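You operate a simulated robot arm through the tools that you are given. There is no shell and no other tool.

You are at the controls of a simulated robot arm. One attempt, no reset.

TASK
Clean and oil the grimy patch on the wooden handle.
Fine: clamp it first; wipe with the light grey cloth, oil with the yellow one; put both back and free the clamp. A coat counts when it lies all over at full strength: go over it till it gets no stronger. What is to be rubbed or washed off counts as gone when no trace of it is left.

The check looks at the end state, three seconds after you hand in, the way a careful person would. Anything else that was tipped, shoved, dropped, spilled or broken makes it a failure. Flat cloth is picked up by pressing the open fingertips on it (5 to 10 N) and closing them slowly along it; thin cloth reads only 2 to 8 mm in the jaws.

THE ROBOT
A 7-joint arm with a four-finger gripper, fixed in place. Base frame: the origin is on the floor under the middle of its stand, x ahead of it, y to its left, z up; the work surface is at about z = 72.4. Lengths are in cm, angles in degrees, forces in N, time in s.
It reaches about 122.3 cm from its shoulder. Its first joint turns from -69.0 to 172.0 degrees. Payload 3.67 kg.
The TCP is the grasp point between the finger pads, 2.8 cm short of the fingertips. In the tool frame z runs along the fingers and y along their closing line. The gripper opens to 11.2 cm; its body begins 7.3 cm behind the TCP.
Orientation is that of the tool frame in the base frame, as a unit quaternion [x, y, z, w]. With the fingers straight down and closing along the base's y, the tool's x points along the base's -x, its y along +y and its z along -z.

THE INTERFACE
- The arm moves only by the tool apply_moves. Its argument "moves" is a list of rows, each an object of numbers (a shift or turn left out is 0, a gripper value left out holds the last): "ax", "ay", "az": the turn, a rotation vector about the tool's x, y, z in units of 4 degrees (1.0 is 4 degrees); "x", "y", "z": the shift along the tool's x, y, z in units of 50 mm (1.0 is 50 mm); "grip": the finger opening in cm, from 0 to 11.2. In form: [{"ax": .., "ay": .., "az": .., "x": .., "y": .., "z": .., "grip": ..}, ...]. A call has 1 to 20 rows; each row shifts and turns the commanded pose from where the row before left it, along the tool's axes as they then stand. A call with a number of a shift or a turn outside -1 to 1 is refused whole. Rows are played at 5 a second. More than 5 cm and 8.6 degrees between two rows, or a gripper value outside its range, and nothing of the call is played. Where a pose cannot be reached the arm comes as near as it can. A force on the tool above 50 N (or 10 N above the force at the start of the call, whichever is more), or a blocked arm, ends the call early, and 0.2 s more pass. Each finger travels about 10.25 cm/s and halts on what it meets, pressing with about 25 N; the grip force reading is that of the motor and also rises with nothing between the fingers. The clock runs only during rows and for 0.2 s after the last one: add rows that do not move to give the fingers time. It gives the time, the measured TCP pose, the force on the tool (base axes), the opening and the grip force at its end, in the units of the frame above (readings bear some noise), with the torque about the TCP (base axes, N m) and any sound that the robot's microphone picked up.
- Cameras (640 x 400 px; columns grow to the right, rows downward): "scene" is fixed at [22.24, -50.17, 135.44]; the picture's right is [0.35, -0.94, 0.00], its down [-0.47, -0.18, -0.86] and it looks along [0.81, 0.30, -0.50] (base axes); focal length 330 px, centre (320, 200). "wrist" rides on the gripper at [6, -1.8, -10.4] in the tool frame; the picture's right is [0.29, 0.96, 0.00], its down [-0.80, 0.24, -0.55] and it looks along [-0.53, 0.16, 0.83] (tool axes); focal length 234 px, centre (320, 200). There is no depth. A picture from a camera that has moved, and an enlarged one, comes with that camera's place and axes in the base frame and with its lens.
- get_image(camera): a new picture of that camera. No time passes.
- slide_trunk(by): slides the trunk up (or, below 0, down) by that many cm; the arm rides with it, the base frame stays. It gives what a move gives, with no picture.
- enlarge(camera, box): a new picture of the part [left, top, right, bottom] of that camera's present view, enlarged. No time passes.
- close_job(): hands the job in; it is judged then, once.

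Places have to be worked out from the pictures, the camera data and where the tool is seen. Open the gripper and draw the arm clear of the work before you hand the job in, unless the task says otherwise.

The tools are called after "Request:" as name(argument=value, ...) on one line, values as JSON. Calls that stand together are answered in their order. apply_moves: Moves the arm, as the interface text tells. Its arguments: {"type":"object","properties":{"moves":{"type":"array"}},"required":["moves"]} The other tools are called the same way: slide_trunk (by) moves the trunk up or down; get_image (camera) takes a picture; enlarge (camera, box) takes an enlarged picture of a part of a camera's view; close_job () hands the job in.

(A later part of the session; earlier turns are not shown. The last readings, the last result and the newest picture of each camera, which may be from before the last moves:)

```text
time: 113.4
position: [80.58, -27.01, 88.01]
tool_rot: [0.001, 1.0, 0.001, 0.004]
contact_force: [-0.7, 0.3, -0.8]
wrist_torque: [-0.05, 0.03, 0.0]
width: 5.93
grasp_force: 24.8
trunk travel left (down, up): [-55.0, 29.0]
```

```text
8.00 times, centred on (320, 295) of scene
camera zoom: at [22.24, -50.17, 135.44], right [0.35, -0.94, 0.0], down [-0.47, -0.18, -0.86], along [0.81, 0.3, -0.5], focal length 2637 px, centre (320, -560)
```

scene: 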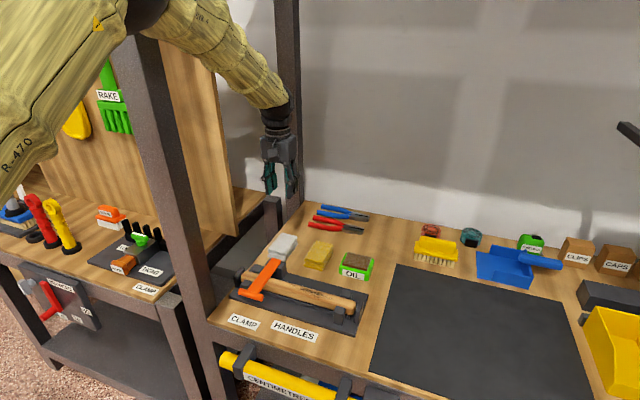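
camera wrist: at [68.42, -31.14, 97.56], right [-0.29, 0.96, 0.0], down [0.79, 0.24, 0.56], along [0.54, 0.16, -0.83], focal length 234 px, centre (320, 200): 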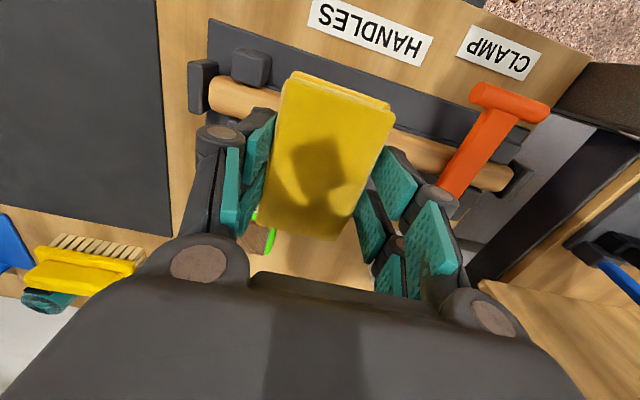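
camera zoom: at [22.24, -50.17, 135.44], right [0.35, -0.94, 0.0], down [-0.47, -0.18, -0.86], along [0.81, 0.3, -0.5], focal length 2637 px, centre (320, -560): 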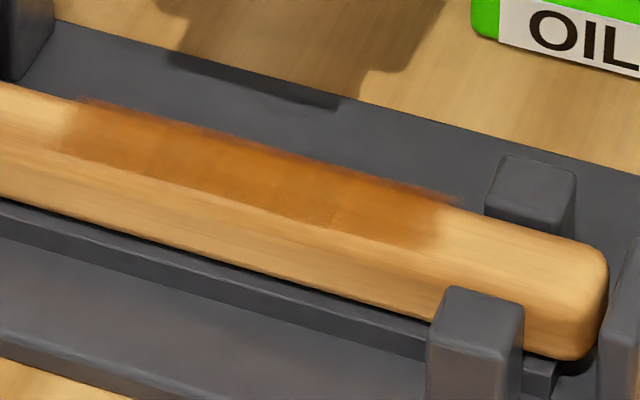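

The coat shows steps: the ends (near y≈-23 and y≈-33) are still paler than the middle. I'll re-soak the cloth on the oil pad and work the ends more.

Request:
apply_moves(moves=[{"x": -0.36, "y": -0.275}, {"x": -0.36, "y": -0.275}, {"x": -0.36, "y": -0.275}, {"x": -0.36, "y": -0.275}, {"x": -0.36, "y": -0.275}, {"x": -0.36, "y": -0.275}, {}, {"z": 0.4}, {"z": 0.4}, {"z": 0.4}, {"z": 0.2}, {"z": 0.08}, {}])

Request:
enlarge(camera="scene", box=[280, 200, 420, 300])

```text
time: 116.2
position: [91.34, -35.07, 80.54]
tool_rot: [0.0, 1.0, 0.002, 0.005]
contact_force: [-0.2, 0.3, 0.1]
wrist_torque: [0.02, 0.01, -0.03]
width: 5.95
grasp_force: 25.1
trunk travel left (down, up): [-55.0, 29.0]
```

```text
4.00 times, centred on (350, 250) of scene
camera zoom: at [22.24, -50.17, 135.44], right [0.35, -0.94, 0.0], down [-0.47, -0.18, -0.86], along [0.81, 0.3, -0.5], focal length 1318 px, centre (200, 0)
```

zoom: 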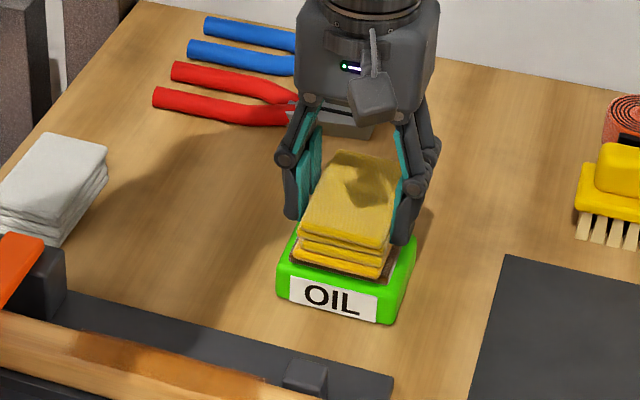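

The pad is just above the oil sponge. I lower gently to a light press and hold.

Request:
apply_moves(moves=[{"z": 0.04}, {"z": 0.03}, {"z": 0.02}, {"z": 0.015}, {}])

```text
time: 117.4
position: [91.51, -35.22, 80.06]
tool_rot: [0.001, 1.0, 0.001, 0.005]
contact_force: [0.1, -0.6, -0.2]
wrist_torque: [-0.02, 0.02, 0.05]
width: 5.97
grasp_force: 25.1
trunk travel left (down, up): [-55.0, 29.0]
```

Not yet touching; a little lower.

Request:
apply_moves(moves=[{"z": 0.02}, {"z": 0.015}, {"z": 0.01}, {}])

```text
time: 118.4
position: [91.32, -35.3, 80.0]
tool_rot: [0.002, 1.0, 0.001, 0.006]
contact_force: [3.0, -0.7, 6.6]
wrist_torque: [-0.06, -0.1, -0.02]
width: 5.93
grasp_force: 25.5
trunk travel left (down, up): [-55.0, 29.0]
```

Pressing with about 7 N; I add a touch and hold for 3 s to soak.

Request:
apply_moves(moves=[{"z": 0.01}, {}, {}, {}, {}, {}, {}, {}, {}, {}, {}, {}, {}, {}, {}])

Request:
apply_moves(moves=[{"z": -0.06}, {"z": -0.2}, {"z": -0.4}, {"z": -0.4}, {"z": -0.4}, {}, {"x": 0.42, "y": 0.22}, {"x": 0.42, "y": 0.22}, {"x": 0.42, "y": 0.22}, {"x": 0.42, "y": 0.22}, {"x": 0.42, "y": 0.22}, {"x": 0.42, "y": 0.22}, {"x": 0.42, "y": 0.22}, {"x": 0.42, "y": 0.22}, {}])

Request:
enlarge(camera="scene", box=[230, 180, 410, 330])

```text
time: 121.6
position: [91.27, -35.14, 79.98]
tool_rot: [0.001, 1.0, 0.001, 0.006]
contact_force: [1.3, -0.7, 14.5]
wrist_torque: [-0.03, -0.07, 0.01]
width: 5.95
grasp_force: 25.3
trunk travel left (down, up): [-55.0, 29.0]
```

```text
time: 124.8
position: [74.51, -26.57, 86.77]
tool_rot: [0.001, 1.0, 0.001, 0.005]
contact_force: [-0.3, -1.1, -0.4]
wrist_torque: [-0.02, 0.01, -0.03]
width: 5.95
grasp_force: 25.3
trunk travel left (down, up): [-55.0, 29.0]
```

```text
2.67 times, centred on (320, 255) of scene
camera zoom: at [22.24, -50.17, 135.44], right [0.35, -0.94, 0.0], down [-0.47, -0.18, -0.86], along [0.81, 0.3, -0.5], focal length 879 px, centre (320, 53)
```

zoom: 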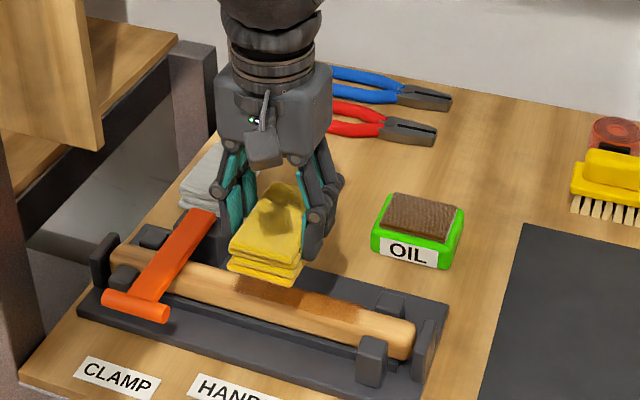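

Cloth re-soaked, tin unmoved. I lower on the +y end and rub there first.

Request:
apply_moves(moves=[{"z": 0.3}, {"z": 0.3}, {"z": 0.25}, {"z": 0.14}, {"z": 0.05}, {"z": 0.04}, {}])

```text
time: 126.4
position: [74.55, -26.35, 81.51]
tool_rot: [0.001, 1.0, 0.001, 0.004]
contact_force: [0.3, -0.2, -0.6]
wrist_torque: [-0.01, 0.01, 0.01]
width: 5.92
grasp_force: 25.0
trunk travel left (down, up): [-55.0, 29.0]
```

Nearly touching; I press in and rub between y -26.4 and -23.

Request:
apply_moves(moves=[{"z": 0.03}, {"z": 0.03}, {"z": 0.02, "y": 0.1}, {"y": 0.14}, {"y": 0.14}, {"y": 0.14}, {"y": 0.14}, {"y": -0.14}, {"y": -0.14}, {"y": -0.14}, {"y": -0.14}, {"y": 0.14}, {"y": 0.14}, {"y": 0.14}, {"y": 0.14}, {"y": -0.14}, {"y": -0.14}, {"y": -0.14}, {"y": -0.14}, {}])

```text
time: 130.6
position: [74.46, -25.62, 81.33]
tool_rot: [0.001, 1.0, 0.001, 0.006]
contact_force: [3.0, 10.7, 25.3]
wrist_torque: [0.43, -0.06, 0.0]
width: 5.93
grasp_force: 24.7
trunk travel left (down, up): [-55.0, 29.0]
```

25 N is a bit firm; I ease by half a millimetre, do more strokes on the +y end, then sweep to the -y end.

Request:
apply_moves(moves=[{"z": -0.012, "y": 0.14}, {"y": 0.14}, {"y": 0.14}, {"y": 0.14}, {"y": -0.14}, {"y": -0.14}, {"y": -0.14}, {"y": -0.14}, {"y": 0.14}, {"y": 0.14}, {"y": 0.14}, {"y": 0.14}, {"y": -0.14}, {"y": -0.14}, {"y": -0.14}, {"y": -0.14}, {"y": -0.14}, {"y": -0.14}, {"y": -0.14}, {"y": -0.14}])

Request:
apply_moves(moves=[{"y": -0.14}, {"y": -0.14}, {"y": -0.14}, {"y": -0.1}, {"y": 0.12}, {"y": 0.12}, {"y": 0.12}, {"y": -0.12}, {"y": -0.12}, {"y": -0.12}, {"y": 0.12}, {"y": 0.12}, {"y": 0.12}, {"y": -0.12}, {"y": -0.12}, {"y": -0.12}, {}])

```text
time: 134.8
position: [74.61, -28.61, 81.31]
tool_rot: [0.001, 1.0, 0.001, 0.004]
contact_force: [0.3, 3.5, 11.2]
wrist_torque: [0.15, 0.01, 0.03]
width: 5.93
grasp_force: 24.8
trunk travel left (down, up): [-55.0, 29.0]
```

```text
time: 138.4
position: [74.55, -31.27, 81.3]
tool_rot: [0.001, 1.0, 0.001, 0.004]
contact_force: [-0.2, 6.3, 11.1]
wrist_torque: [0.16, -0.04, 0.01]
width: 5.94
grasp_force: 25.3
trunk travel left (down, up): [-55.0, 29.0]
```

Good steady pressure of about 11 N. More strokes on the -y end, then I inspect.

Request:
apply_moves(moves=[{"y": 0.1}, {"y": 0.1}, {"y": 0.1}, {"y": -0.1}, {"y": -0.1}, {"y": -0.1}, {"y": 0.1}, {"y": 0.1}, {"y": 0.1}, {"y": -0.1}, {"y": -0.1}, {"y": -0.1}, {"y": 0.1}, {"y": 0.1}, {"y": 0.1}, {"y": -0.1}, {"y": -0.1}, {"y": -0.1}, {}])

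Request:
apply_moves(moves=[{"z": -0.3}, {"z": -0.5, "x": -0.4}, {"z": -0.5, "x": -0.4}, {"x": -0.4, "y": 0.4}, {"y": 0.4}, {}])

Request:
enlarge(camera="wrist", box=[160, 0, 420, 140])

Request:
enlarge(camera="scene", box=[280, 270, 360, 320])

```text
time: 142.4
position: [74.65, -31.16, 81.24]
tool_rot: [0.0, 1.0, 0.001, 0.005]
contact_force: [0.9, 6.2, 13.8]
wrist_torque: [0.28, -0.06, -0.01]
width: 5.96
grasp_force: 24.6
trunk travel left (down, up): [-55.0, 29.0]
```

```text
time: 143.8
position: [80.55, -27.58, 87.59]
tool_rot: [0.001, 1.0, 0.001, 0.004]
contact_force: [-0.2, 0.5, -0.7]
wrist_torque: [0.0, 0.01, 0.02]
width: 5.97
grasp_force: 24.9
trunk travel left (down, up): [-55.0, 29.0]
```

```text
2.46 times, centred on (290, 70) of wrist
camera zoom: at [74.41, -29.34, 97.94], right [-0.29, 0.96, 0.0], down [0.79, 0.24, 0.56], along [0.54, 0.16, -0.83], focal length 576 px, centre (394, 520)
```

zoom: 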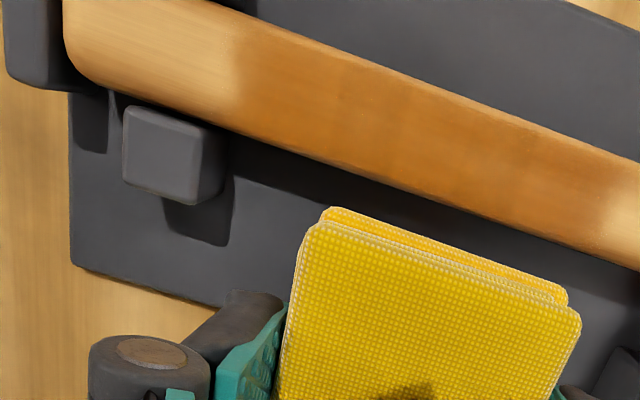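

```text
8.00 times, centred on (320, 295) of scene
camera zoom: at [22.24, -50.17, 135.44], right [0.35, -0.94, 0.0], down [-0.47, -0.18, -0.86], along [0.81, 0.3, -0.5], focal length 2637 px, centre (320, -560)
```

zoom: 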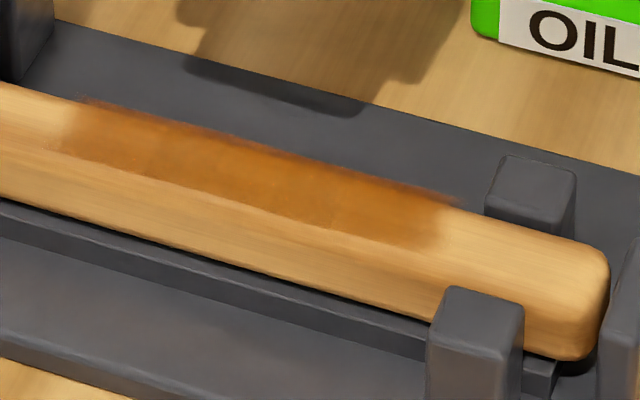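

The coat looks nearly the same as before the extra passes, suggesting saturation. I enlarge more closely to check uniformity.

Request:
enlarge(camera="scene", box=[284, 276, 312, 294])

Request:
enlarge(camera="scene", box=[312, 280, 344, 300])

Request:
enlarge(camera="wrist", box=[240, 0, 350, 69])

Request:
enlarge(camera="wrist", box=[320, 30, 430, 99])

```text
16.00 times, centred on (298, 285) of scene
camera zoom: at [22.24, -50.17, 135.44], right [0.35, -0.94, 0.0], down [-0.47, -0.18, -0.86], along [0.81, 0.3, -0.5], focal length 5274 px, centre (672, -1160)
```

zoom: 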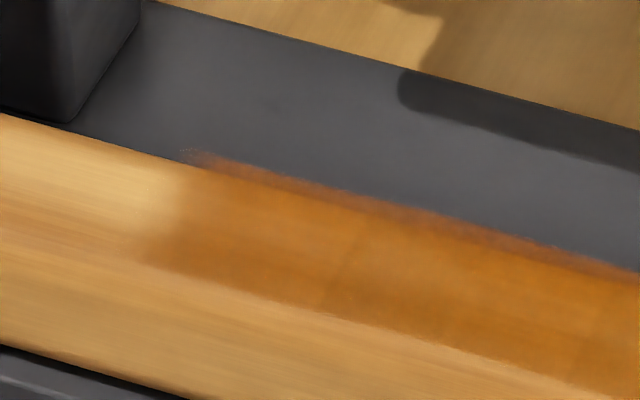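

```text
16.00 times, centred on (328, 290) of scene
camera zoom: at [22.24, -50.17, 135.44], right [0.35, -0.94, 0.0], down [-0.47, -0.18, -0.86], along [0.81, 0.3, -0.5], focal length 5274 px, centre (192, -1240)
```

zoom: 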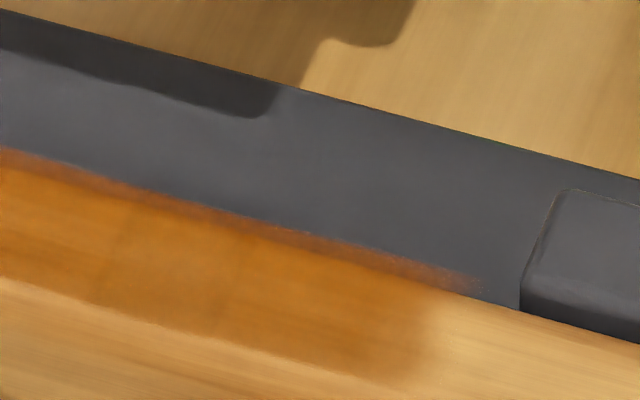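

```text
5.80 times, centred on (295, 34) of wrist
camera zoom: at [74.41, -29.34, 97.94], right [-0.29, 0.96, 0.0], down [0.79, 0.24, 0.56], along [0.54, 0.16, -0.83], focal length 1358 px, centre (465, 1159)
```

zoom: 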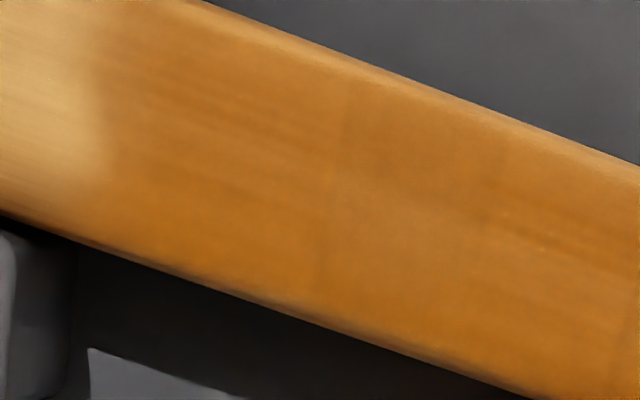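

```text
5.80 times, centred on (375, 64) of wrist
camera zoom: at [74.41, -29.34, 97.94], right [-0.29, 0.96, 0.0], down [0.79, 0.24, 0.56], along [0.54, 0.16, -0.83], focal length 1358 px, centre (1, 986)
```

zoom: 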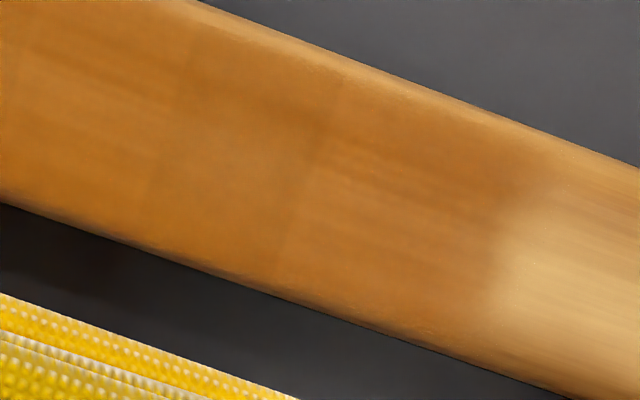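

It looks nearly uniform, with faint bands. To be sure it gets no stronger, I do another round of full-length passes and then compare the same views.

Request:
apply_moves(moves=[{"x": 0.3, "y": -0.2}, {"x": 0.3, "y": -0.2}, {"x": 0.3, "y": -0.2, "z": 0.3}, {"x": 0.3, "y": -0.08, "z": 0.4}, {"z": 0.36}, {"z": 0.1}, {"z": 0.06}, {"z": 0.03}, {}])

```text
time: 145.8
position: [74.74, -30.83, 81.33]
tool_rot: [0.001, 1.0, 0.001, 0.004]
contact_force: [0.3, 0.4, -1.2]
wrist_torque: [0.02, 0.02, 0.0]
width: 5.97
grasp_force: 25.3
trunk travel left (down, up): [-55.0, 29.0]
```

At the verge of contact; pressing in and stroking the full length.

Request:
apply_moves(moves=[{"z": 0.025}, {"z": 0.02, "y": -0.06}, {"y": 0.12}, {"y": 0.12}, {"y": 0.12}, {"y": -0.12}, {"y": -0.12}, {"y": -0.12}, {"y": 0.12}, {"y": 0.12}, {"y": 0.12}, {"y": -0.12}, {"y": -0.12}, {"y": -0.12}, {"y": 0.14}, {"y": 0.14}, {"y": 0.14}, {"y": 0.14}, {"y": 0.14}, {"y": 0.14}])

Request:
apply_moves(moves=[{"y": 0.14}, {"y": 0.14}, {"y": 0.14}, {"y": 0.14}, {"y": 0.14}, {"y": -0.14}, {"y": -0.14}, {"y": -0.14}, {"y": -0.14}, {"y": 0.14}, {"y": 0.14}, {"y": 0.14}, {"y": 0.14}, {"y": -0.14}, {"y": -0.14}, {"y": -0.14}, {"y": -0.14}, {"y": 0.14}, {"y": 0.14}, {"y": 0.14}])

Request:
apply_moves(moves=[{"y": -0.14}, {"y": -0.14}, {"y": -0.14}, {"y": -0.14}, {"y": -0.14}, {"y": -0.14}, {"y": -0.14}, {"y": -0.14}, {"y": -0.14}, {"y": -0.14}, {"y": 0.14}, {"y": 0.14}, {"y": 0.14}, {"y": -0.14}, {"y": -0.14}, {"y": -0.14}, {}])

```text
time: 150.0
position: [74.62, -26.73, 81.4]
tool_rot: [0.002, 1.0, 0.001, 0.004]
contact_force: [-0.7, -0.4, 1.5]
wrist_torque: [0.02, -0.03, 0.0]
width: 5.94
grasp_force: 25.0
trunk travel left (down, up): [-55.0, 29.0]
```

```text
time: 154.2
position: [74.74, -23.99, 81.23]
tool_rot: [0.001, 1.0, 0.001, 0.004]
contact_force: [-0.1, -2.0, 4.6]
wrist_torque: [-0.1, -0.05, 0.0]
width: 5.92
grasp_force: 25.2
trunk travel left (down, up): [-55.0, 29.0]
```

```text
time: 157.8
position: [74.6, -31.03, 81.34]
tool_rot: [0.001, 1.0, 0.001, 0.005]
contact_force: [0.2, -1.1, -0.1]
wrist_torque: [0.0, 0.01, -0.01]
width: 5.9
grasp_force: 25.3
trunk travel left (down, up): [-55.0, 29.0]
```

Pressure was too light this round. I press 1.5 mm more and repeat with firm contact.

Request:
apply_moves(moves=[{"z": 0.02}, {"z": 0.015}, {}])

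```text
time: 158.6
position: [74.6, -30.97, 81.23]
tool_rot: [0.0, 1.0, 0.001, 0.007]
contact_force: [1.1, 0.0, 16.7]
wrist_torque: [0.04, -0.04, -0.01]
width: 5.94
grasp_force: 25.0
trunk travel left (down, up): [-55.0, 29.0]
```

16.7 N now; stroking the full length in both ends.

Request:
apply_moves(moves=[{"y": 0.12}, {"y": 0.12}, {"y": 0.12}, {"y": -0.12}, {"y": -0.12}, {"y": -0.12}, {"y": 0.12}, {"y": 0.12}, {"y": 0.12}, {"y": -0.12}, {"y": -0.12}, {"y": -0.12}, {"y": 0.14}, {"y": 0.14}, {"y": 0.14}, {"y": 0.14}, {"y": 0.14}, {"y": 0.14}, {"y": 0.14}, {"y": 0.14}])

Request:
apply_moves(moves=[{"y": 0.14}, {"y": 0.14}, {"y": 0.14}, {"y": -0.14}, {"y": -0.14}, {"y": -0.14}, {"y": -0.14}, {"y": 0.14}, {"y": 0.14}, {"y": 0.14}, {"y": 0.14}, {"y": -0.14}, {"y": -0.14}, {"y": -0.14}, {"y": -0.14}, {"y": 0.14}, {"y": 0.14}, {"y": 0.14}, {"y": 0.14}, {}])

Request:
apply_moves(moves=[{"y": -0.14}, {"y": -0.14}, {"y": -0.14}, {"y": -0.14}, {"y": -0.14}, {"y": -0.14}, {"y": -0.14}, {"y": -0.14}, {"y": -0.14}, {"y": -0.14}, {"y": -0.1}, {"y": 0.14}, {"y": 0.14}, {"y": 0.14}, {"y": -0.14}, {"y": -0.14}, {"y": -0.14}, {}])

```text
time: 162.8
position: [74.53, -25.48, 81.23]
tool_rot: [0.001, 1.0, 0.001, 0.005]
contact_force: [-0.9, -11.2, 26.3]
wrist_torque: [-0.35, 0.07, 0.03]
width: 5.98
grasp_force: 24.9
trunk travel left (down, up): [-55.0, 29.0]
```

```text
time: 167.0
position: [74.52, -23.38, 81.16]
tool_rot: [0.001, 1.0, 0.001, 0.005]
contact_force: [0.1, -4.7, 13.5]
wrist_torque: [-0.21, -0.01, -0.04]
width: 5.91
grasp_force: 24.6
trunk travel left (down, up): [-55.0, 29.0]
```

```text
time: 170.8
position: [74.65, -30.68, 81.14]
tool_rot: [-0.001, 1.0, 0.001, 0.005]
contact_force: [1.5, 10.8, 20.0]
wrist_torque: [0.44, -0.04, 0.03]
width: 5.94
grasp_force: 25.0
trunk travel left (down, up): [-55.0, 29.0]
```

A full round with firm contact is done. I lift and compare the same views.

Request:
apply_moves(moves=[{"z": -0.3}, {"z": -0.5, "x": -0.4}, {"z": -0.5, "x": -0.4}, {"x": -0.4, "y": 0.38}, {"y": 0.3}, {}])

Request:
enlarge(camera="scene", box=[284, 276, 312, 294])

Request:
enlarge(camera="scene", box=[312, 280, 344, 300])

Request:
enlarge(camera="scene", box=[280, 270, 360, 320])

Request:
enlarge(camera="wrist", box=[160, 0, 420, 140])

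```text
time: 172.2
position: [80.64, -27.39, 87.38]
tool_rot: [0.002, 1.0, 0.001, 0.005]
contact_force: [-0.2, 0.5, -1.6]
wrist_torque: [0.02, -0.01, -0.02]
width: 5.94
grasp_force: 25.2
trunk travel left (down, up): [-55.0, 29.0]
```

```text
16.00 times, centred on (298, 285) of scene
camera zoom: at [22.24, -50.17, 135.44], right [0.35, -0.94, 0.0], down [-0.47, -0.18, -0.86], along [0.81, 0.3, -0.5], focal length 5274 px, centre (672, -1160)
```

zoom: 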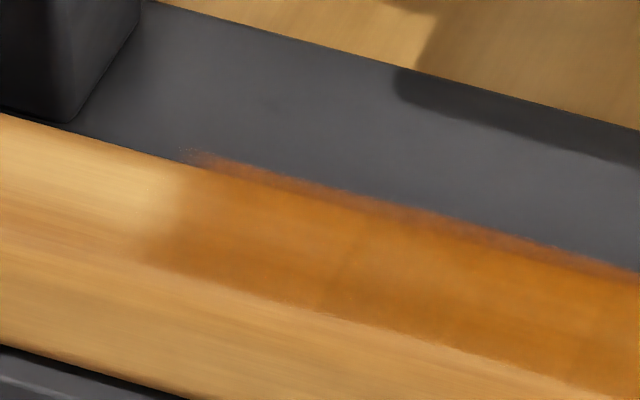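

```text
16.00 times, centred on (328, 290) of scene
camera zoom: at [22.24, -50.17, 135.44], right [0.35, -0.94, 0.0], down [-0.47, -0.18, -0.86], along [0.81, 0.3, -0.5], focal length 5274 px, centre (192, -1240)
```

zoom: 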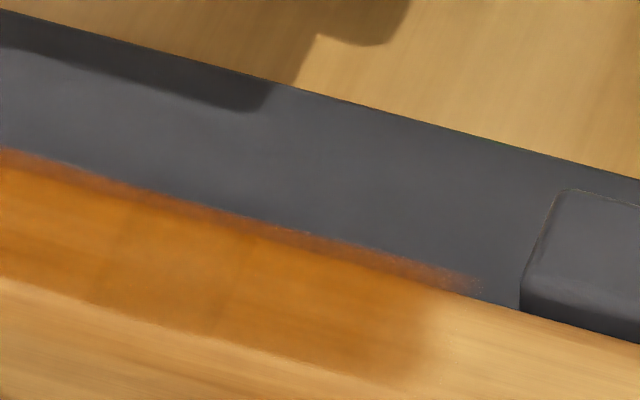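

```text
8.00 times, centred on (320, 295) of scene
camera zoom: at [22.24, -50.17, 135.44], right [0.35, -0.94, 0.0], down [-0.47, -0.18, -0.86], along [0.81, 0.3, -0.5], focal length 2637 px, centre (320, -560)
```

zoom: 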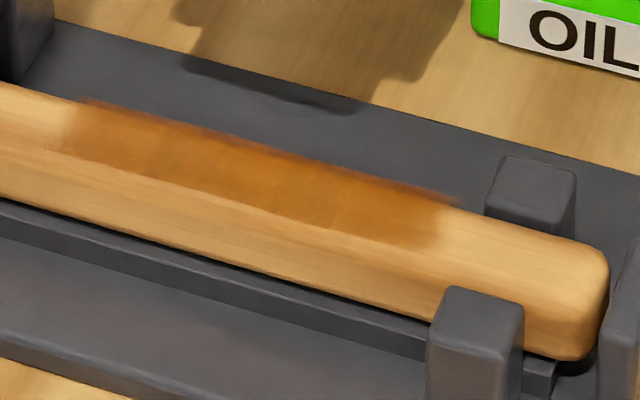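

```text
2.46 times, centred on (290, 70) of wrist
camera zoom: at [74.5, -29.24, 97.81], right [-0.29, 0.96, 0.0], down [0.79, 0.24, 0.56], along [0.54, 0.16, -0.83], focal length 576 px, centre (394, 520)
```

zoom: 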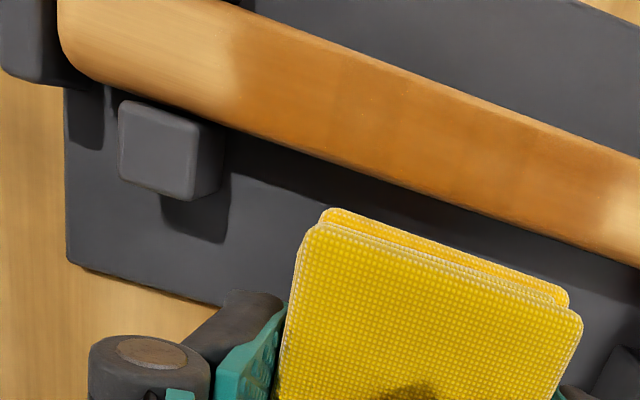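

The views before and after this round are the same, so it looks saturated. To rule out that the cloth simply ran dry, I re-soak once more and make one more round.

Request:
apply_moves(moves=[{"x": -0.36, "y": -0.262}, {"x": -0.36, "y": -0.262}, {"x": -0.36, "y": -0.262}, {"x": -0.36, "y": -0.262}, {"x": -0.36, "y": -0.262}, {"x": -0.36, "y": -0.262}, {}, {"z": 0.4}, {"z": 0.4}, {"z": 0.35}, {"z": 0.2}, {"z": 0.08}, {}])

```text
time: 175.0
position: [91.44, -35.32, 80.56]
tool_rot: [0.001, 1.0, 0.001, 0.004]
contact_force: [0.0, 0.8, -0.6]
wrist_torque: [-0.03, -0.02, 0.02]
width: 5.92
grasp_force: 24.7
trunk travel left (down, up): [-55.0, 29.0]
```

Just above the sponge (contact expected near z≈79.95); I lower in small steps and check.

Request:
apply_moves(moves=[{"z": 0.04}, {"z": 0.04}, {"z": 0.03}, {"z": 0.02}, {}])

```text
time: 176.2
position: [91.41, -35.28, 79.86]
tool_rot: [0.001, 1.0, 0.001, 0.004]
contact_force: [-0.4, -0.5, 0.0]
wrist_torque: [0.04, -0.02, -0.01]
width: 5.94
grasp_force: 25.5
trunk travel left (down, up): [-55.0, 29.0]
```

Not touching yet at 79.86; a bit lower.

Request:
apply_moves(moves=[{"z": 0.015}, {"z": 0.015}, {}])

```text
time: 177.0
position: [91.44, -35.31, 79.79]
tool_rot: [0.001, 1.0, 0.001, 0.004]
contact_force: [-1.1, -0.2, 1.0]
wrist_torque: [-0.07, -0.05, -0.02]
width: 5.93
grasp_force: 25.3
trunk travel left (down, up): [-55.0, 29.0]
```

Just touching. I add about 1.5 mm for some pressure and hold to soak, then lift and carry back.

Request:
apply_moves(moves=[{"z": 0.015}, {"z": 0.012}, {}, {}, {}, {}, {}, {}, {}, {}, {}, {}, {}, {}])

Request:
apply_moves(moves=[{"z": -0.06}, {"z": -0.2}, {"z": -0.4}, {"z": -0.4}, {"z": -0.4}, {}, {"x": 0.42, "y": 0.11}, {"x": 0.42, "y": 0.11}, {"x": 0.42, "y": 0.11}, {"x": 0.42, "y": 0.11}, {"x": 0.42, "y": 0.11}, {"x": 0.42, "y": 0.11}, {"x": 0.42, "y": 0.11}, {"x": 0.42, "y": 0.11}, {}])

Request:
enlarge(camera="scene", box=[230, 180, 410, 330])

```text
time: 180.0
position: [91.47, -35.25, 79.74]
tool_rot: [0.001, 1.0, 0.002, 0.006]
contact_force: [3.2, -3.1, 16.3]
wrist_torque: [-0.03, -0.15, -0.01]
width: 5.95
grasp_force: 25.5
trunk travel left (down, up): [-55.0, 29.0]
```

```text
time: 183.2
position: [74.57, -31.01, 86.77]
tool_rot: [0.0, 1.0, 0.001, 0.004]
contact_force: [-1.1, 0.3, -1.4]
wrist_torque: [0.0, 0.01, -0.01]
width: 5.96
grasp_force: 25.0
trunk travel left (down, up): [-55.0, 29.0]
```

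```text
2.67 times, centred on (320, 255) of scene
camera zoom: at [22.24, -50.17, 135.44], right [0.35, -0.94, 0.0], down [-0.47, -0.18, -0.86], along [0.81, 0.3, -0.5], focal length 879 px, centre (320, 53)
```

zoom: 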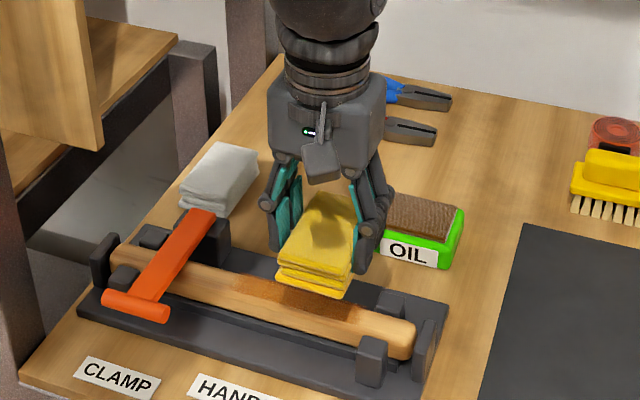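

Soaked again. I lower onto the -y end of the patch.

Request:
apply_moves(moves=[{"z": 0.3}, {"z": 0.3}, {"z": 0.25}, {"z": 0.14}, {"z": 0.06}, {"z": 0.04}, {"z": 0.03}, {}])

```text
time: 185.0
position: [74.63, -30.9, 81.18]
tool_rot: [0.001, 1.0, 0.001, 0.004]
contact_force: [0.0, 0.2, 0.8]
wrist_torque: [-0.01, -0.03, 0.0]
width: 5.92
grasp_force: 25.0
trunk travel left (down, up): [-55.0, 29.0]
```

Touching at 81.18. I press in about 1.5 mm and stroke the whole length.

Request:
apply_moves(moves=[{"z": 0.02}, {"z": 0.012}, {"y": 0.12}, {"y": 0.12}, {"y": 0.12}, {"y": -0.12}, {"y": -0.12}, {"y": -0.12}, {"y": 0.12}, {"y": 0.12}, {"y": 0.12}, {"y": -0.12}, {"y": -0.12}, {"y": -0.12}, {"y": 0.14}, {"y": 0.14}, {"y": 0.14}, {"y": 0.14}, {"y": 0.14}, {"y": 0.14}])

Request:
apply_moves(moves=[{"y": 0.14}, {"y": 0.14}, {"y": 0.14}, {"y": 0.14}, {"y": 0.14}, {"y": -0.14}, {"y": -0.14}, {"y": -0.14}, {"y": -0.14}, {"y": 0.14}, {"y": 0.14}, {"y": 0.14}, {"y": 0.14}, {"y": -0.14}, {"y": -0.14}, {"y": -0.14}, {"y": -0.14}, {"y": -0.14}, {"y": -0.14}, {"y": -0.14}])

Request:
apply_moves(moves=[{"y": -0.14}, {"y": -0.14}, {"y": -0.14}, {"y": -0.14}, {"y": 0.14}, {"y": 0.14}, {"y": 0.14}, {"y": -0.14}, {"y": -0.14}, {"y": -0.14}, {}])

```text
time: 189.2
position: [74.43, -26.66, 81.13]
tool_rot: [0.001, 1.0, 0.002, 0.005]
contact_force: [0.1, -11.0, 25.3]
wrist_torque: [-0.42, 0.04, 0.01]
width: 5.94
grasp_force: 25.1
trunk travel left (down, up): [-55.0, 29.0]
```

```text
time: 193.4
position: [74.54, -28.0, 81.01]
tool_rot: [0.001, 1.0, 0.001, 0.006]
contact_force: [-0.4, 6.7, 15.5]
wrist_torque: [0.27, 0.01, 0.02]
width: 5.95
grasp_force: 24.7
trunk travel left (down, up): [-55.0, 29.0]
```

```text
time: 195.8
position: [74.62, -30.87, 81.09]
tool_rot: [0.001, 1.0, 0.001, 0.005]
contact_force: [1.6, 8.2, 13.2]
wrist_torque: [0.22, -0.04, -0.02]
width: 5.96
grasp_force: 25.1
trunk travel left (down, up): [-55.0, 29.0]
```

Another firm round done with fresh oil. I lift and compare.

Request:
apply_moves(moves=[{"z": -0.3}, {"z": -0.5, "x": -0.4}, {"z": -0.5, "x": -0.4}, {"x": -0.4, "y": 0.38}, {"y": 0.3}, {}])

Request:
enlarge(camera="scene", box=[284, 276, 312, 294])

Request:
enlarge(camera="scene", box=[312, 280, 344, 300])

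Request:
enlarge(camera="scene", box=[280, 270, 360, 320])

Request:
enlarge(camera="wrist", box=[160, 0, 420, 140])

```text
time: 197.2
position: [80.62, -27.76, 87.37]
tool_rot: [0.001, 1.0, 0.001, 0.005]
contact_force: [-0.3, -0.1, -0.8]
wrist_torque: [-0.01, 0.0, 0.03]
width: 5.95
grasp_force: 24.5
trunk travel left (down, up): [-55.0, 29.0]
```

```text
16.00 times, centred on (298, 285) of scene
camera zoom: at [22.24, -50.17, 135.44], right [0.35, -0.94, 0.0], down [-0.47, -0.18, -0.86], along [0.81, 0.3, -0.5], focal length 5274 px, centre (672, -1160)
```

zoom: 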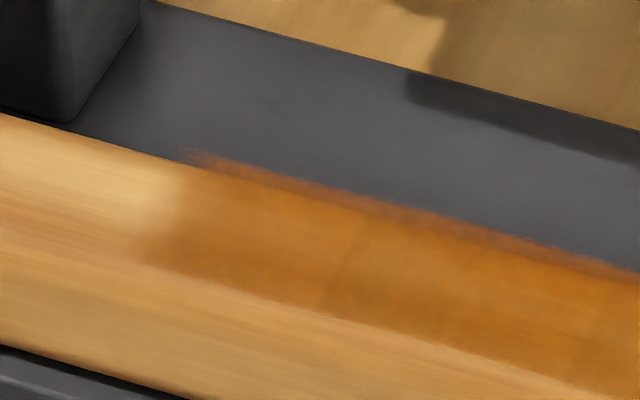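

```text
16.00 times, centred on (328, 290) of scene
camera zoom: at [22.24, -50.17, 135.44], right [0.35, -0.94, 0.0], down [-0.47, -0.18, -0.86], along [0.81, 0.3, -0.5], focal length 5274 px, centre (192, -1240)
```

zoom: 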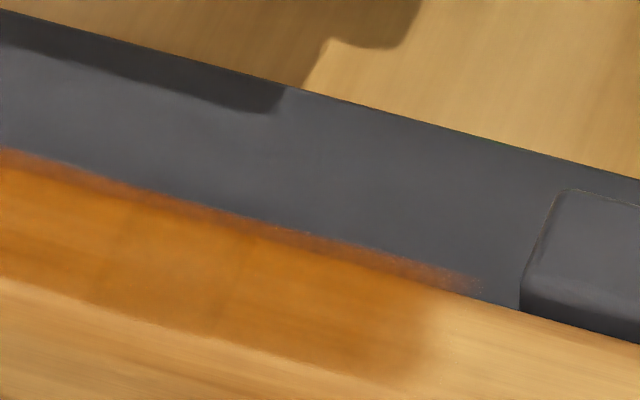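

```text
8.00 times, centred on (320, 295) of scene
camera zoom: at [22.24, -50.17, 135.44], right [0.35, -0.94, 0.0], down [-0.47, -0.18, -0.86], along [0.81, 0.3, -0.5], focal length 2637 px, centre (320, -560)
```

zoom: 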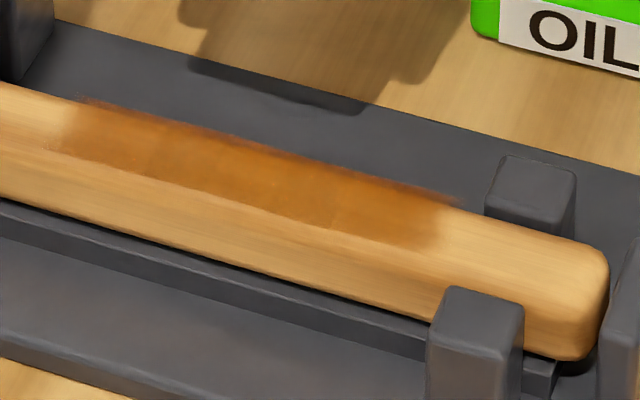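

```text
2.46 times, centred on (290, 70) of wrist
camera zoom: at [74.5, -29.42, 97.77], right [-0.29, 0.96, 0.0], down [0.79, 0.24, 0.56], along [0.54, 0.16, -0.83], focal length 576 px, centre (394, 520)
```

zoom: 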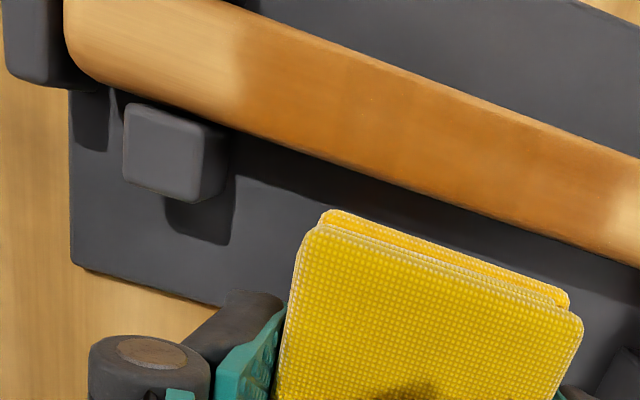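

The coat doesn't change any more even with fresh oil: full strength. I return the yellow cloth to (91.4, -23.77).

Request:
apply_moves(moves=[{"x": -0.432, "y": 0.16}, {"x": -0.432, "y": 0.16}, {"x": -0.432, "y": 0.16}, {"x": -0.432, "y": 0.16}, {"x": -0.432, "y": 0.16}, {}, {"z": 0.5}, {"z": 0.5}, {"z": 0.5}, {"z": 0.3}, {"z": 0.14}, {}])

Request:
enlarge(camera="scene", box=[220, 160, 380, 300])

```text
time: 199.8
position: [91.4, -23.62, 77.97]
tool_rot: [0.001, 1.0, 0.001, 0.006]
contact_force: [0.5, 0.9, -1.9]
wrist_torque: [0.0, -0.01, -0.01]
width: 5.96
grasp_force: 24.7
trunk travel left (down, up): [-55.0, 29.0]
```

```text
2.86 times, centred on (300, 230) of scene
camera zoom: at [22.24, -50.17, 135.44], right [0.35, -0.94, 0.0], down [-0.47, -0.18, -0.86], along [0.81, 0.3, -0.5], focal length 942 px, centre (377, 114)
```

zoom: 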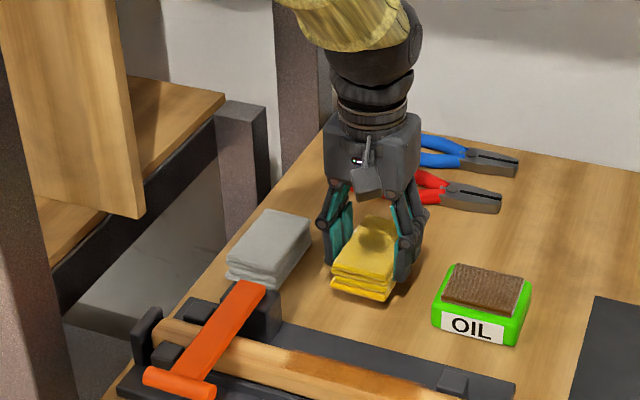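

On target; I lower the last stretch slowly until the pad touches the table.

Request:
apply_moves(moves=[{"y": -0.025, "z": 0.14}, {"z": 0.1}, {"z": 0.06}, {"z": 0.04}, {}])

```text
time: 201.0
position: [91.5, -23.57, 76.29]
tool_rot: [0.0, 1.0, -0.001, 0.004]
contact_force: [0.8, 0.0, -0.8]
wrist_torque: [-0.01, 0.0, 0.0]
width: 5.94
grasp_force: 25.0
trunk travel left (down, up): [-55.0, 29.0]
```

Not touching yet; continuing in 1 mm steps, with a small y correction.

Request:
apply_moves(moves=[{"y": -0.02, "z": 0.02}, {"z": 0.02}, {"z": 0.02}, {}])

```text
time: 202.0
position: [91.5, -23.7, 76.04]
tool_rot: [0.001, 1.0, 0.001, 0.004]
contact_force: [-0.3, 0.0, 3.7]
wrist_torque: [-0.06, -0.24, -0.01]
width: 5.93
grasp_force: 25.1
trunk travel left (down, up): [-55.0, 29.0]
```

The pad rests on the table (3.7 N). I open gently and rise clear.

Request:
apply_moves(moves=[{"grip": 6.2}, {"grip": 6.6}, {"grip": 7.2}, {"grip": 7.6}, {}, {"z": -0.2}, {"z": -0.4}, {"z": -0.5}, {"z": -0.5}, {"z": -0.5}, {}])

Request:
get_image(camera="wrist")

Request:
enlarge(camera="scene", box=[200, 190, 400, 350])

```text
time: 204.4
position: [91.25, -23.79, 86.57]
tool_rot: [0.001, 1.0, 0.0, 0.004]
contact_force: [0.9, -0.2, -0.4]
wrist_torque: [-0.03, 0.01, -0.02]
width: 7.61
grasp_force: 0.0
trunk travel left (down, up): [-55.0, 29.0]
```

```text
taken
camera wrist: at [85.22, -25.64, 96.86], right [-0.29, 0.96, 0.0], down [0.79, 0.24, 0.56], along [0.54, 0.16, -0.83], focal length 234 px, centre (320, 200)
```

wrist: 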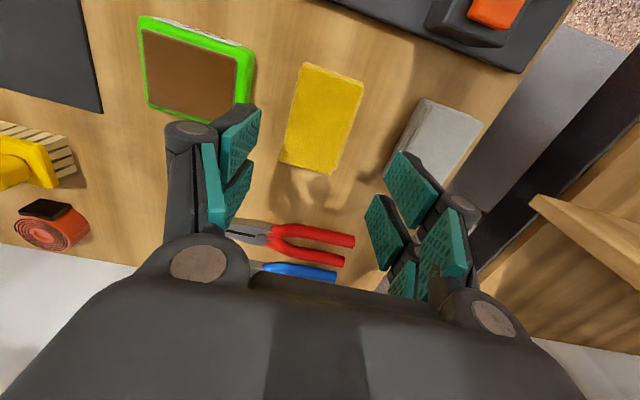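

```text
2.50 times, centred on (300, 270) of scene
camera zoom: at [22.24, -50.17, 135.44], right [0.35, -0.94, 0.0], down [-0.47, -0.18, -0.86], along [0.81, 0.3, -0.5], focal length 824 px, centre (370, 25)
```

zoom: 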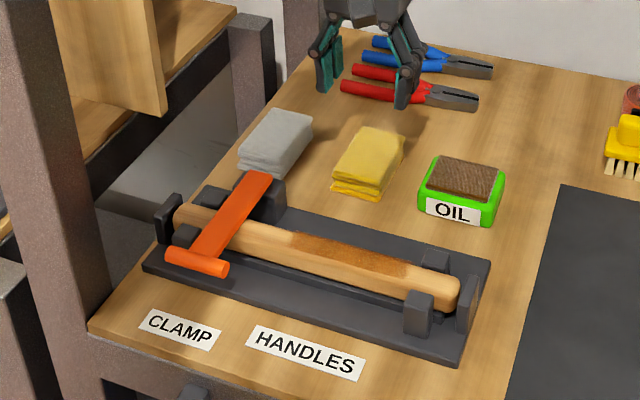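

Both cloths are back where they were. Now I free the clamp: the T-bar lies at about x≈68.2, z≈78, y -18.6 to -12.6. I'll take it by its ends (fingers closing along y); first I go above it and look.

Request:
apply_moves(moves=[{"z": -0.5}, {"z": -0.5}, {"z": -0.5}, {"z": -0.2}, {"x": 0.5, "y": 0.162, "grip": 8.4}, {"x": 0.5, "y": 0.162}, {"x": 0.5, "y": 0.162}, {"x": 0.5, "y": 0.162}, {"x": 0.5, "y": 0.162}, {"x": 0.5, "y": 0.162}, {"x": 0.5, "y": 0.162}, {"x": 0.5, "y": 0.162}, {"x": 0.5, "y": 0.162}, {"x": 0.45, "y": 0.162}, {}])

Request:
get_image(camera="wrist")

Request:
get_image(camera="scene")

```text
time: 207.6
position: [66.49, -15.43, 94.7]
tool_rot: [0.0, 1.0, 0.001, 0.005]
contact_force: [-0.7, 0.2, 0.7]
wrist_torque: [0.01, 0.04, 0.02]
width: 8.4
grasp_force: 0.1
trunk travel left (down, up): [-55.0, 29.0]
```

```text
taken
camera wrist: at [60.5, -17.33, 105.06], right [-0.29, 0.96, 0.0], down [0.79, 0.24, 0.56], along [0.54, 0.16, -0.83], focal length 234 px, centre (320, 200)
```

wrist: 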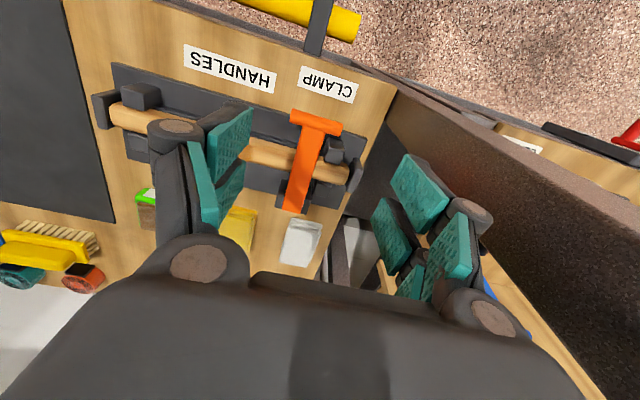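

```text
taken
```

scene: 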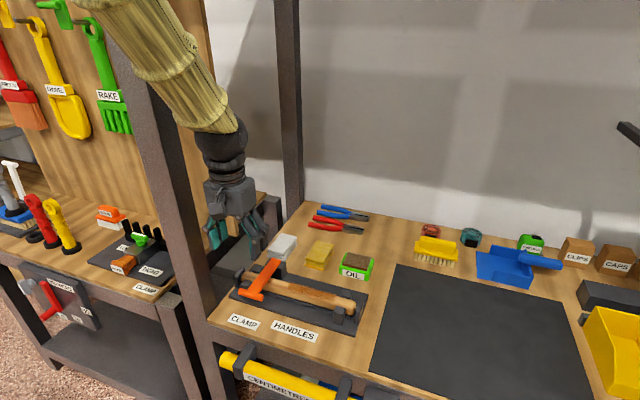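

The T-bar is confirmed at x≈68.0, y -18.6 to -12.7. The left front post is just behind it (x≥69.3), so I use the +x fingers of each pair on the bar: TCP x≈66.1. I descend to z≈82 first and check.

Request:
apply_moves(moves=[{"x": 0.08, "y": -0.044, "z": 0.5}, {"z": 0.5}, {"z": 0.5}, {"z": 0.5}, {"z": 0.4}, {"z": 0.14}, {}])

Request:
get_image(camera="wrist")

Request:
enlarge(camera="scene", box=[190, 180, 350, 320])

```text
time: 209.2
position: [66.31, -15.65, 82.02]
tool_rot: [0.001, 1.0, 0.001, 0.004]
contact_force: [0.6, 0.3, -0.4]
wrist_torque: [-0.03, 0.01, -0.02]
width: 8.39
grasp_force: 0.1
trunk travel left (down, up): [-55.0, 29.0]
```

```text
taken
camera wrist: at [60.19, -17.5, 92.37], right [-0.29, 0.96, 0.0], down [0.79, 0.24, 0.56], along [0.54, 0.16, -0.83], focal length 234 px, centre (320, 200)
```

wrist: 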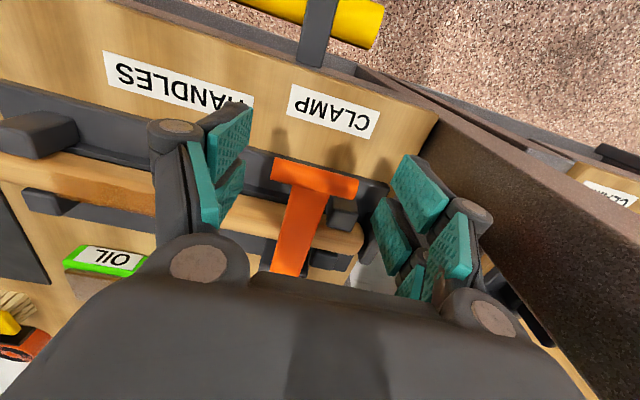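

```text
2.86 times, centred on (270, 250) of scene
camera zoom: at [22.24, -50.17, 135.44], right [0.35, -0.94, 0.0], down [-0.47, -0.18, -0.86], along [0.81, 0.3, -0.5], focal length 942 px, centre (463, 57)
```

zoom: 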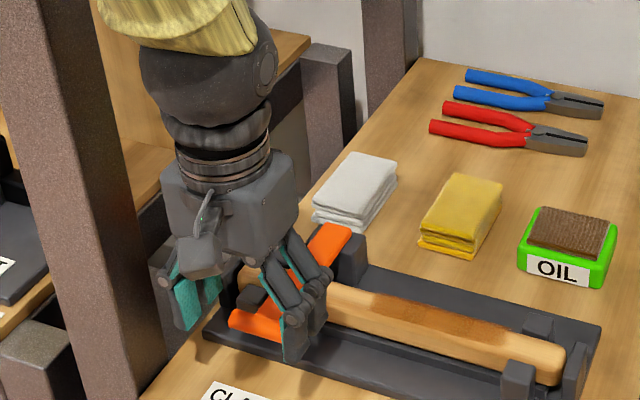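

The T-bar sits centred between the fingers. I lower to z≈79.7 and close gently on its ends.

Request:
apply_moves(moves=[{"z": 0.2}, {"z": 0.16}, {"z": 0.1}, {}])

Request:
get_image(camera="wrist")

Request:
enlarge(camera="scene", box=[210, 220, 310, 320])

```text
time: 210.2
position: [66.29, -15.77, 79.83]
tool_rot: [0.001, 1.0, 0.001, 0.004]
contact_force: [0.0, -0.5, 0.2]
wrist_torque: [-0.01, -0.02, 0.02]
width: 8.41
grasp_force: 0.2
trunk travel left (down, up): [-55.0, 29.0]
```

```text
taken
camera wrist: at [60.19, -17.59, 90.13], right [-0.29, 0.96, 0.0], down [0.79, 0.24, 0.56], along [0.54, 0.16, -0.83], focal length 234 px, centre (320, 200)
```

wrist: 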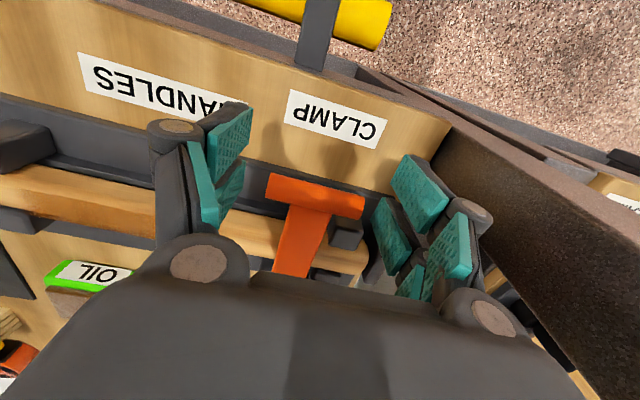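

```text
4.00 times, centred on (260, 270) of scene
camera zoom: at [22.24, -50.17, 135.44], right [0.35, -0.94, 0.0], down [-0.47, -0.18, -0.86], along [0.81, 0.3, -0.5], focal length 1318 px, centre (560, -80)
```

zoom: 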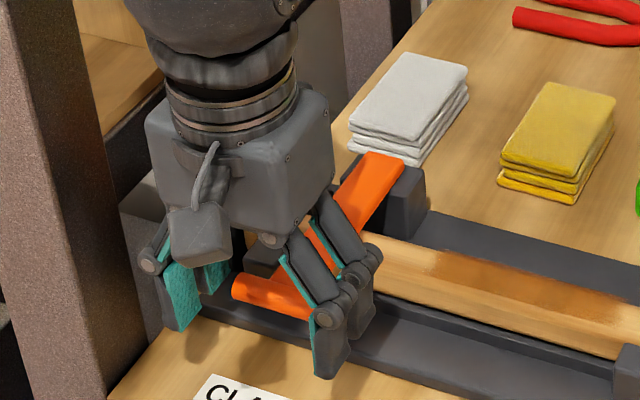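

The bar is aligned with the +x fingers. I lower 3 mm more and close slowly onto the bar's ends.

Request:
apply_moves(moves=[{"z": 0.06}, {"grip": 7.8}, {"grip": 7.2}, {"grip": 6.8}, {"grip": 6.4}, {"grip": 6.0}, {"grip": 5.6}, {"grip": 5.2}, {}])

Request:
get_image(camera="wrist")

Request:
enlarge(camera="scene", box=[210, 220, 310, 320])

```text
time: 212.2
position: [66.25, -15.59, 79.48]
tool_rot: [0.0, 1.0, 0.0, 0.005]
contact_force: [0.2, 24.9, 5.7]
wrist_torque: [0.67, -0.14, 0.77]
width: 7.49
grasp_force: 45.3
trunk travel left (down, up): [-55.0, 29.0]
```

```text
taken
camera wrist: at [60.21, -17.35, 89.9], right [-0.29, 0.96, 0.0], down [0.79, 0.24, 0.56], along [0.54, 0.16, -0.83], focal length 234 px, centre (320, 200)
```

wrist: 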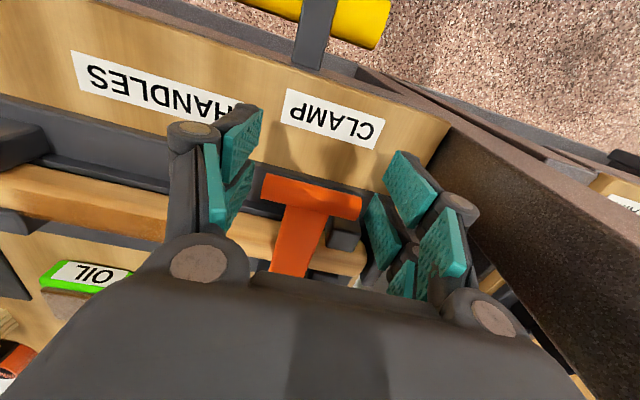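

```text
4.00 times, centred on (260, 270) of scene
camera zoom: at [22.24, -50.17, 135.44], right [0.35, -0.94, 0.0], down [-0.47, -0.18, -0.86], along [0.81, 0.3, -0.5], focal length 1318 px, centre (560, -80)
```

zoom: 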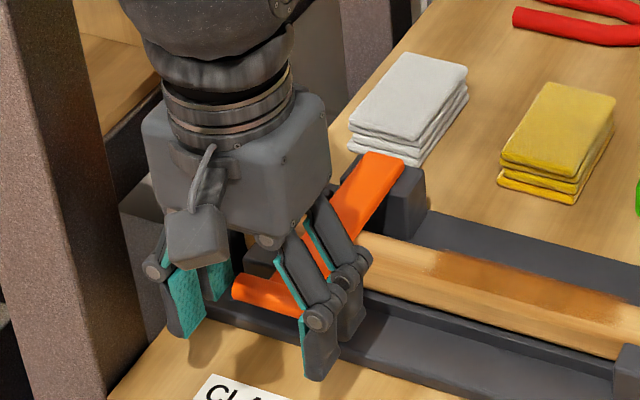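

The +y finger stopped on the left front post (width 7.49, side force 25 N), not the bar. I open again and shift 0.75 cm toward -x, which still keeps the bar on the pads but clears the post.

Request:
apply_moves(moves=[{"grip": 8.4}, {}, {"x": 0.15}, {}])

Request:
apply_moves(moves=[{"grip": 7.8}, {"grip": 7.2}, {"grip": 6.8}, {"grip": 6.5}, {"grip": 6.2}, {"grip": 5.9}, {"grip": 5.6}, {"grip": 5.3}, {}])

Request:
get_image(camera="wrist")

Request:
enlarge(camera="scene", box=[210, 220, 310, 320])

```text
time: 213.2
position: [65.6, -15.82, 79.51]
tool_rot: [0.001, 1.0, 0.0, 0.005]
contact_force: [0.8, 0.0, 0.6]
wrist_torque: [0.02, -0.04, 0.01]
width: 8.42
grasp_force: 0.1
trunk travel left (down, up): [-55.0, 29.0]
```

```text
time: 215.2
position: [65.6, -15.63, 79.6]
tool_rot: [0.0, 1.0, -0.001, 0.004]
contact_force: [1.7, 25.5, 6.8]
wrist_torque: [0.78, -0.32, 1.01]
width: 7.51
grasp_force: 45.0
trunk travel left (down, up): [-55.0, 29.0]
```

```text
taken
camera wrist: at [59.46, -17.36, 89.94], right [-0.29, 0.96, 0.0], down [0.79, 0.24, 0.56], along [0.54, 0.16, -0.83], focal length 234 px, centre (320, 200)
```

wrist: 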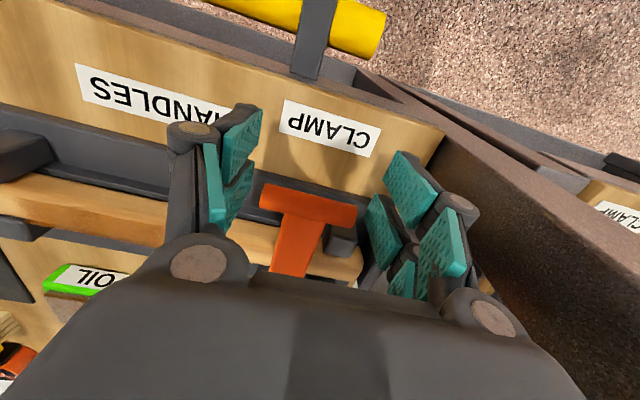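

```text
4.00 times, centred on (260, 270) of scene
camera zoom: at [22.24, -50.17, 135.44], right [0.35, -0.94, 0.0], down [-0.47, -0.18, -0.86], along [0.81, 0.3, -0.5], focal length 1318 px, centre (560, -80)
```

zoom: 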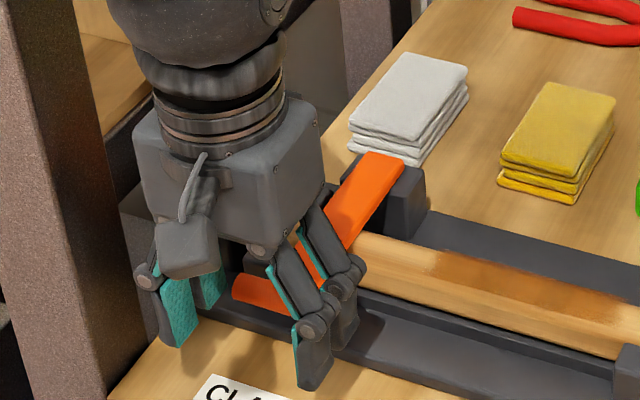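

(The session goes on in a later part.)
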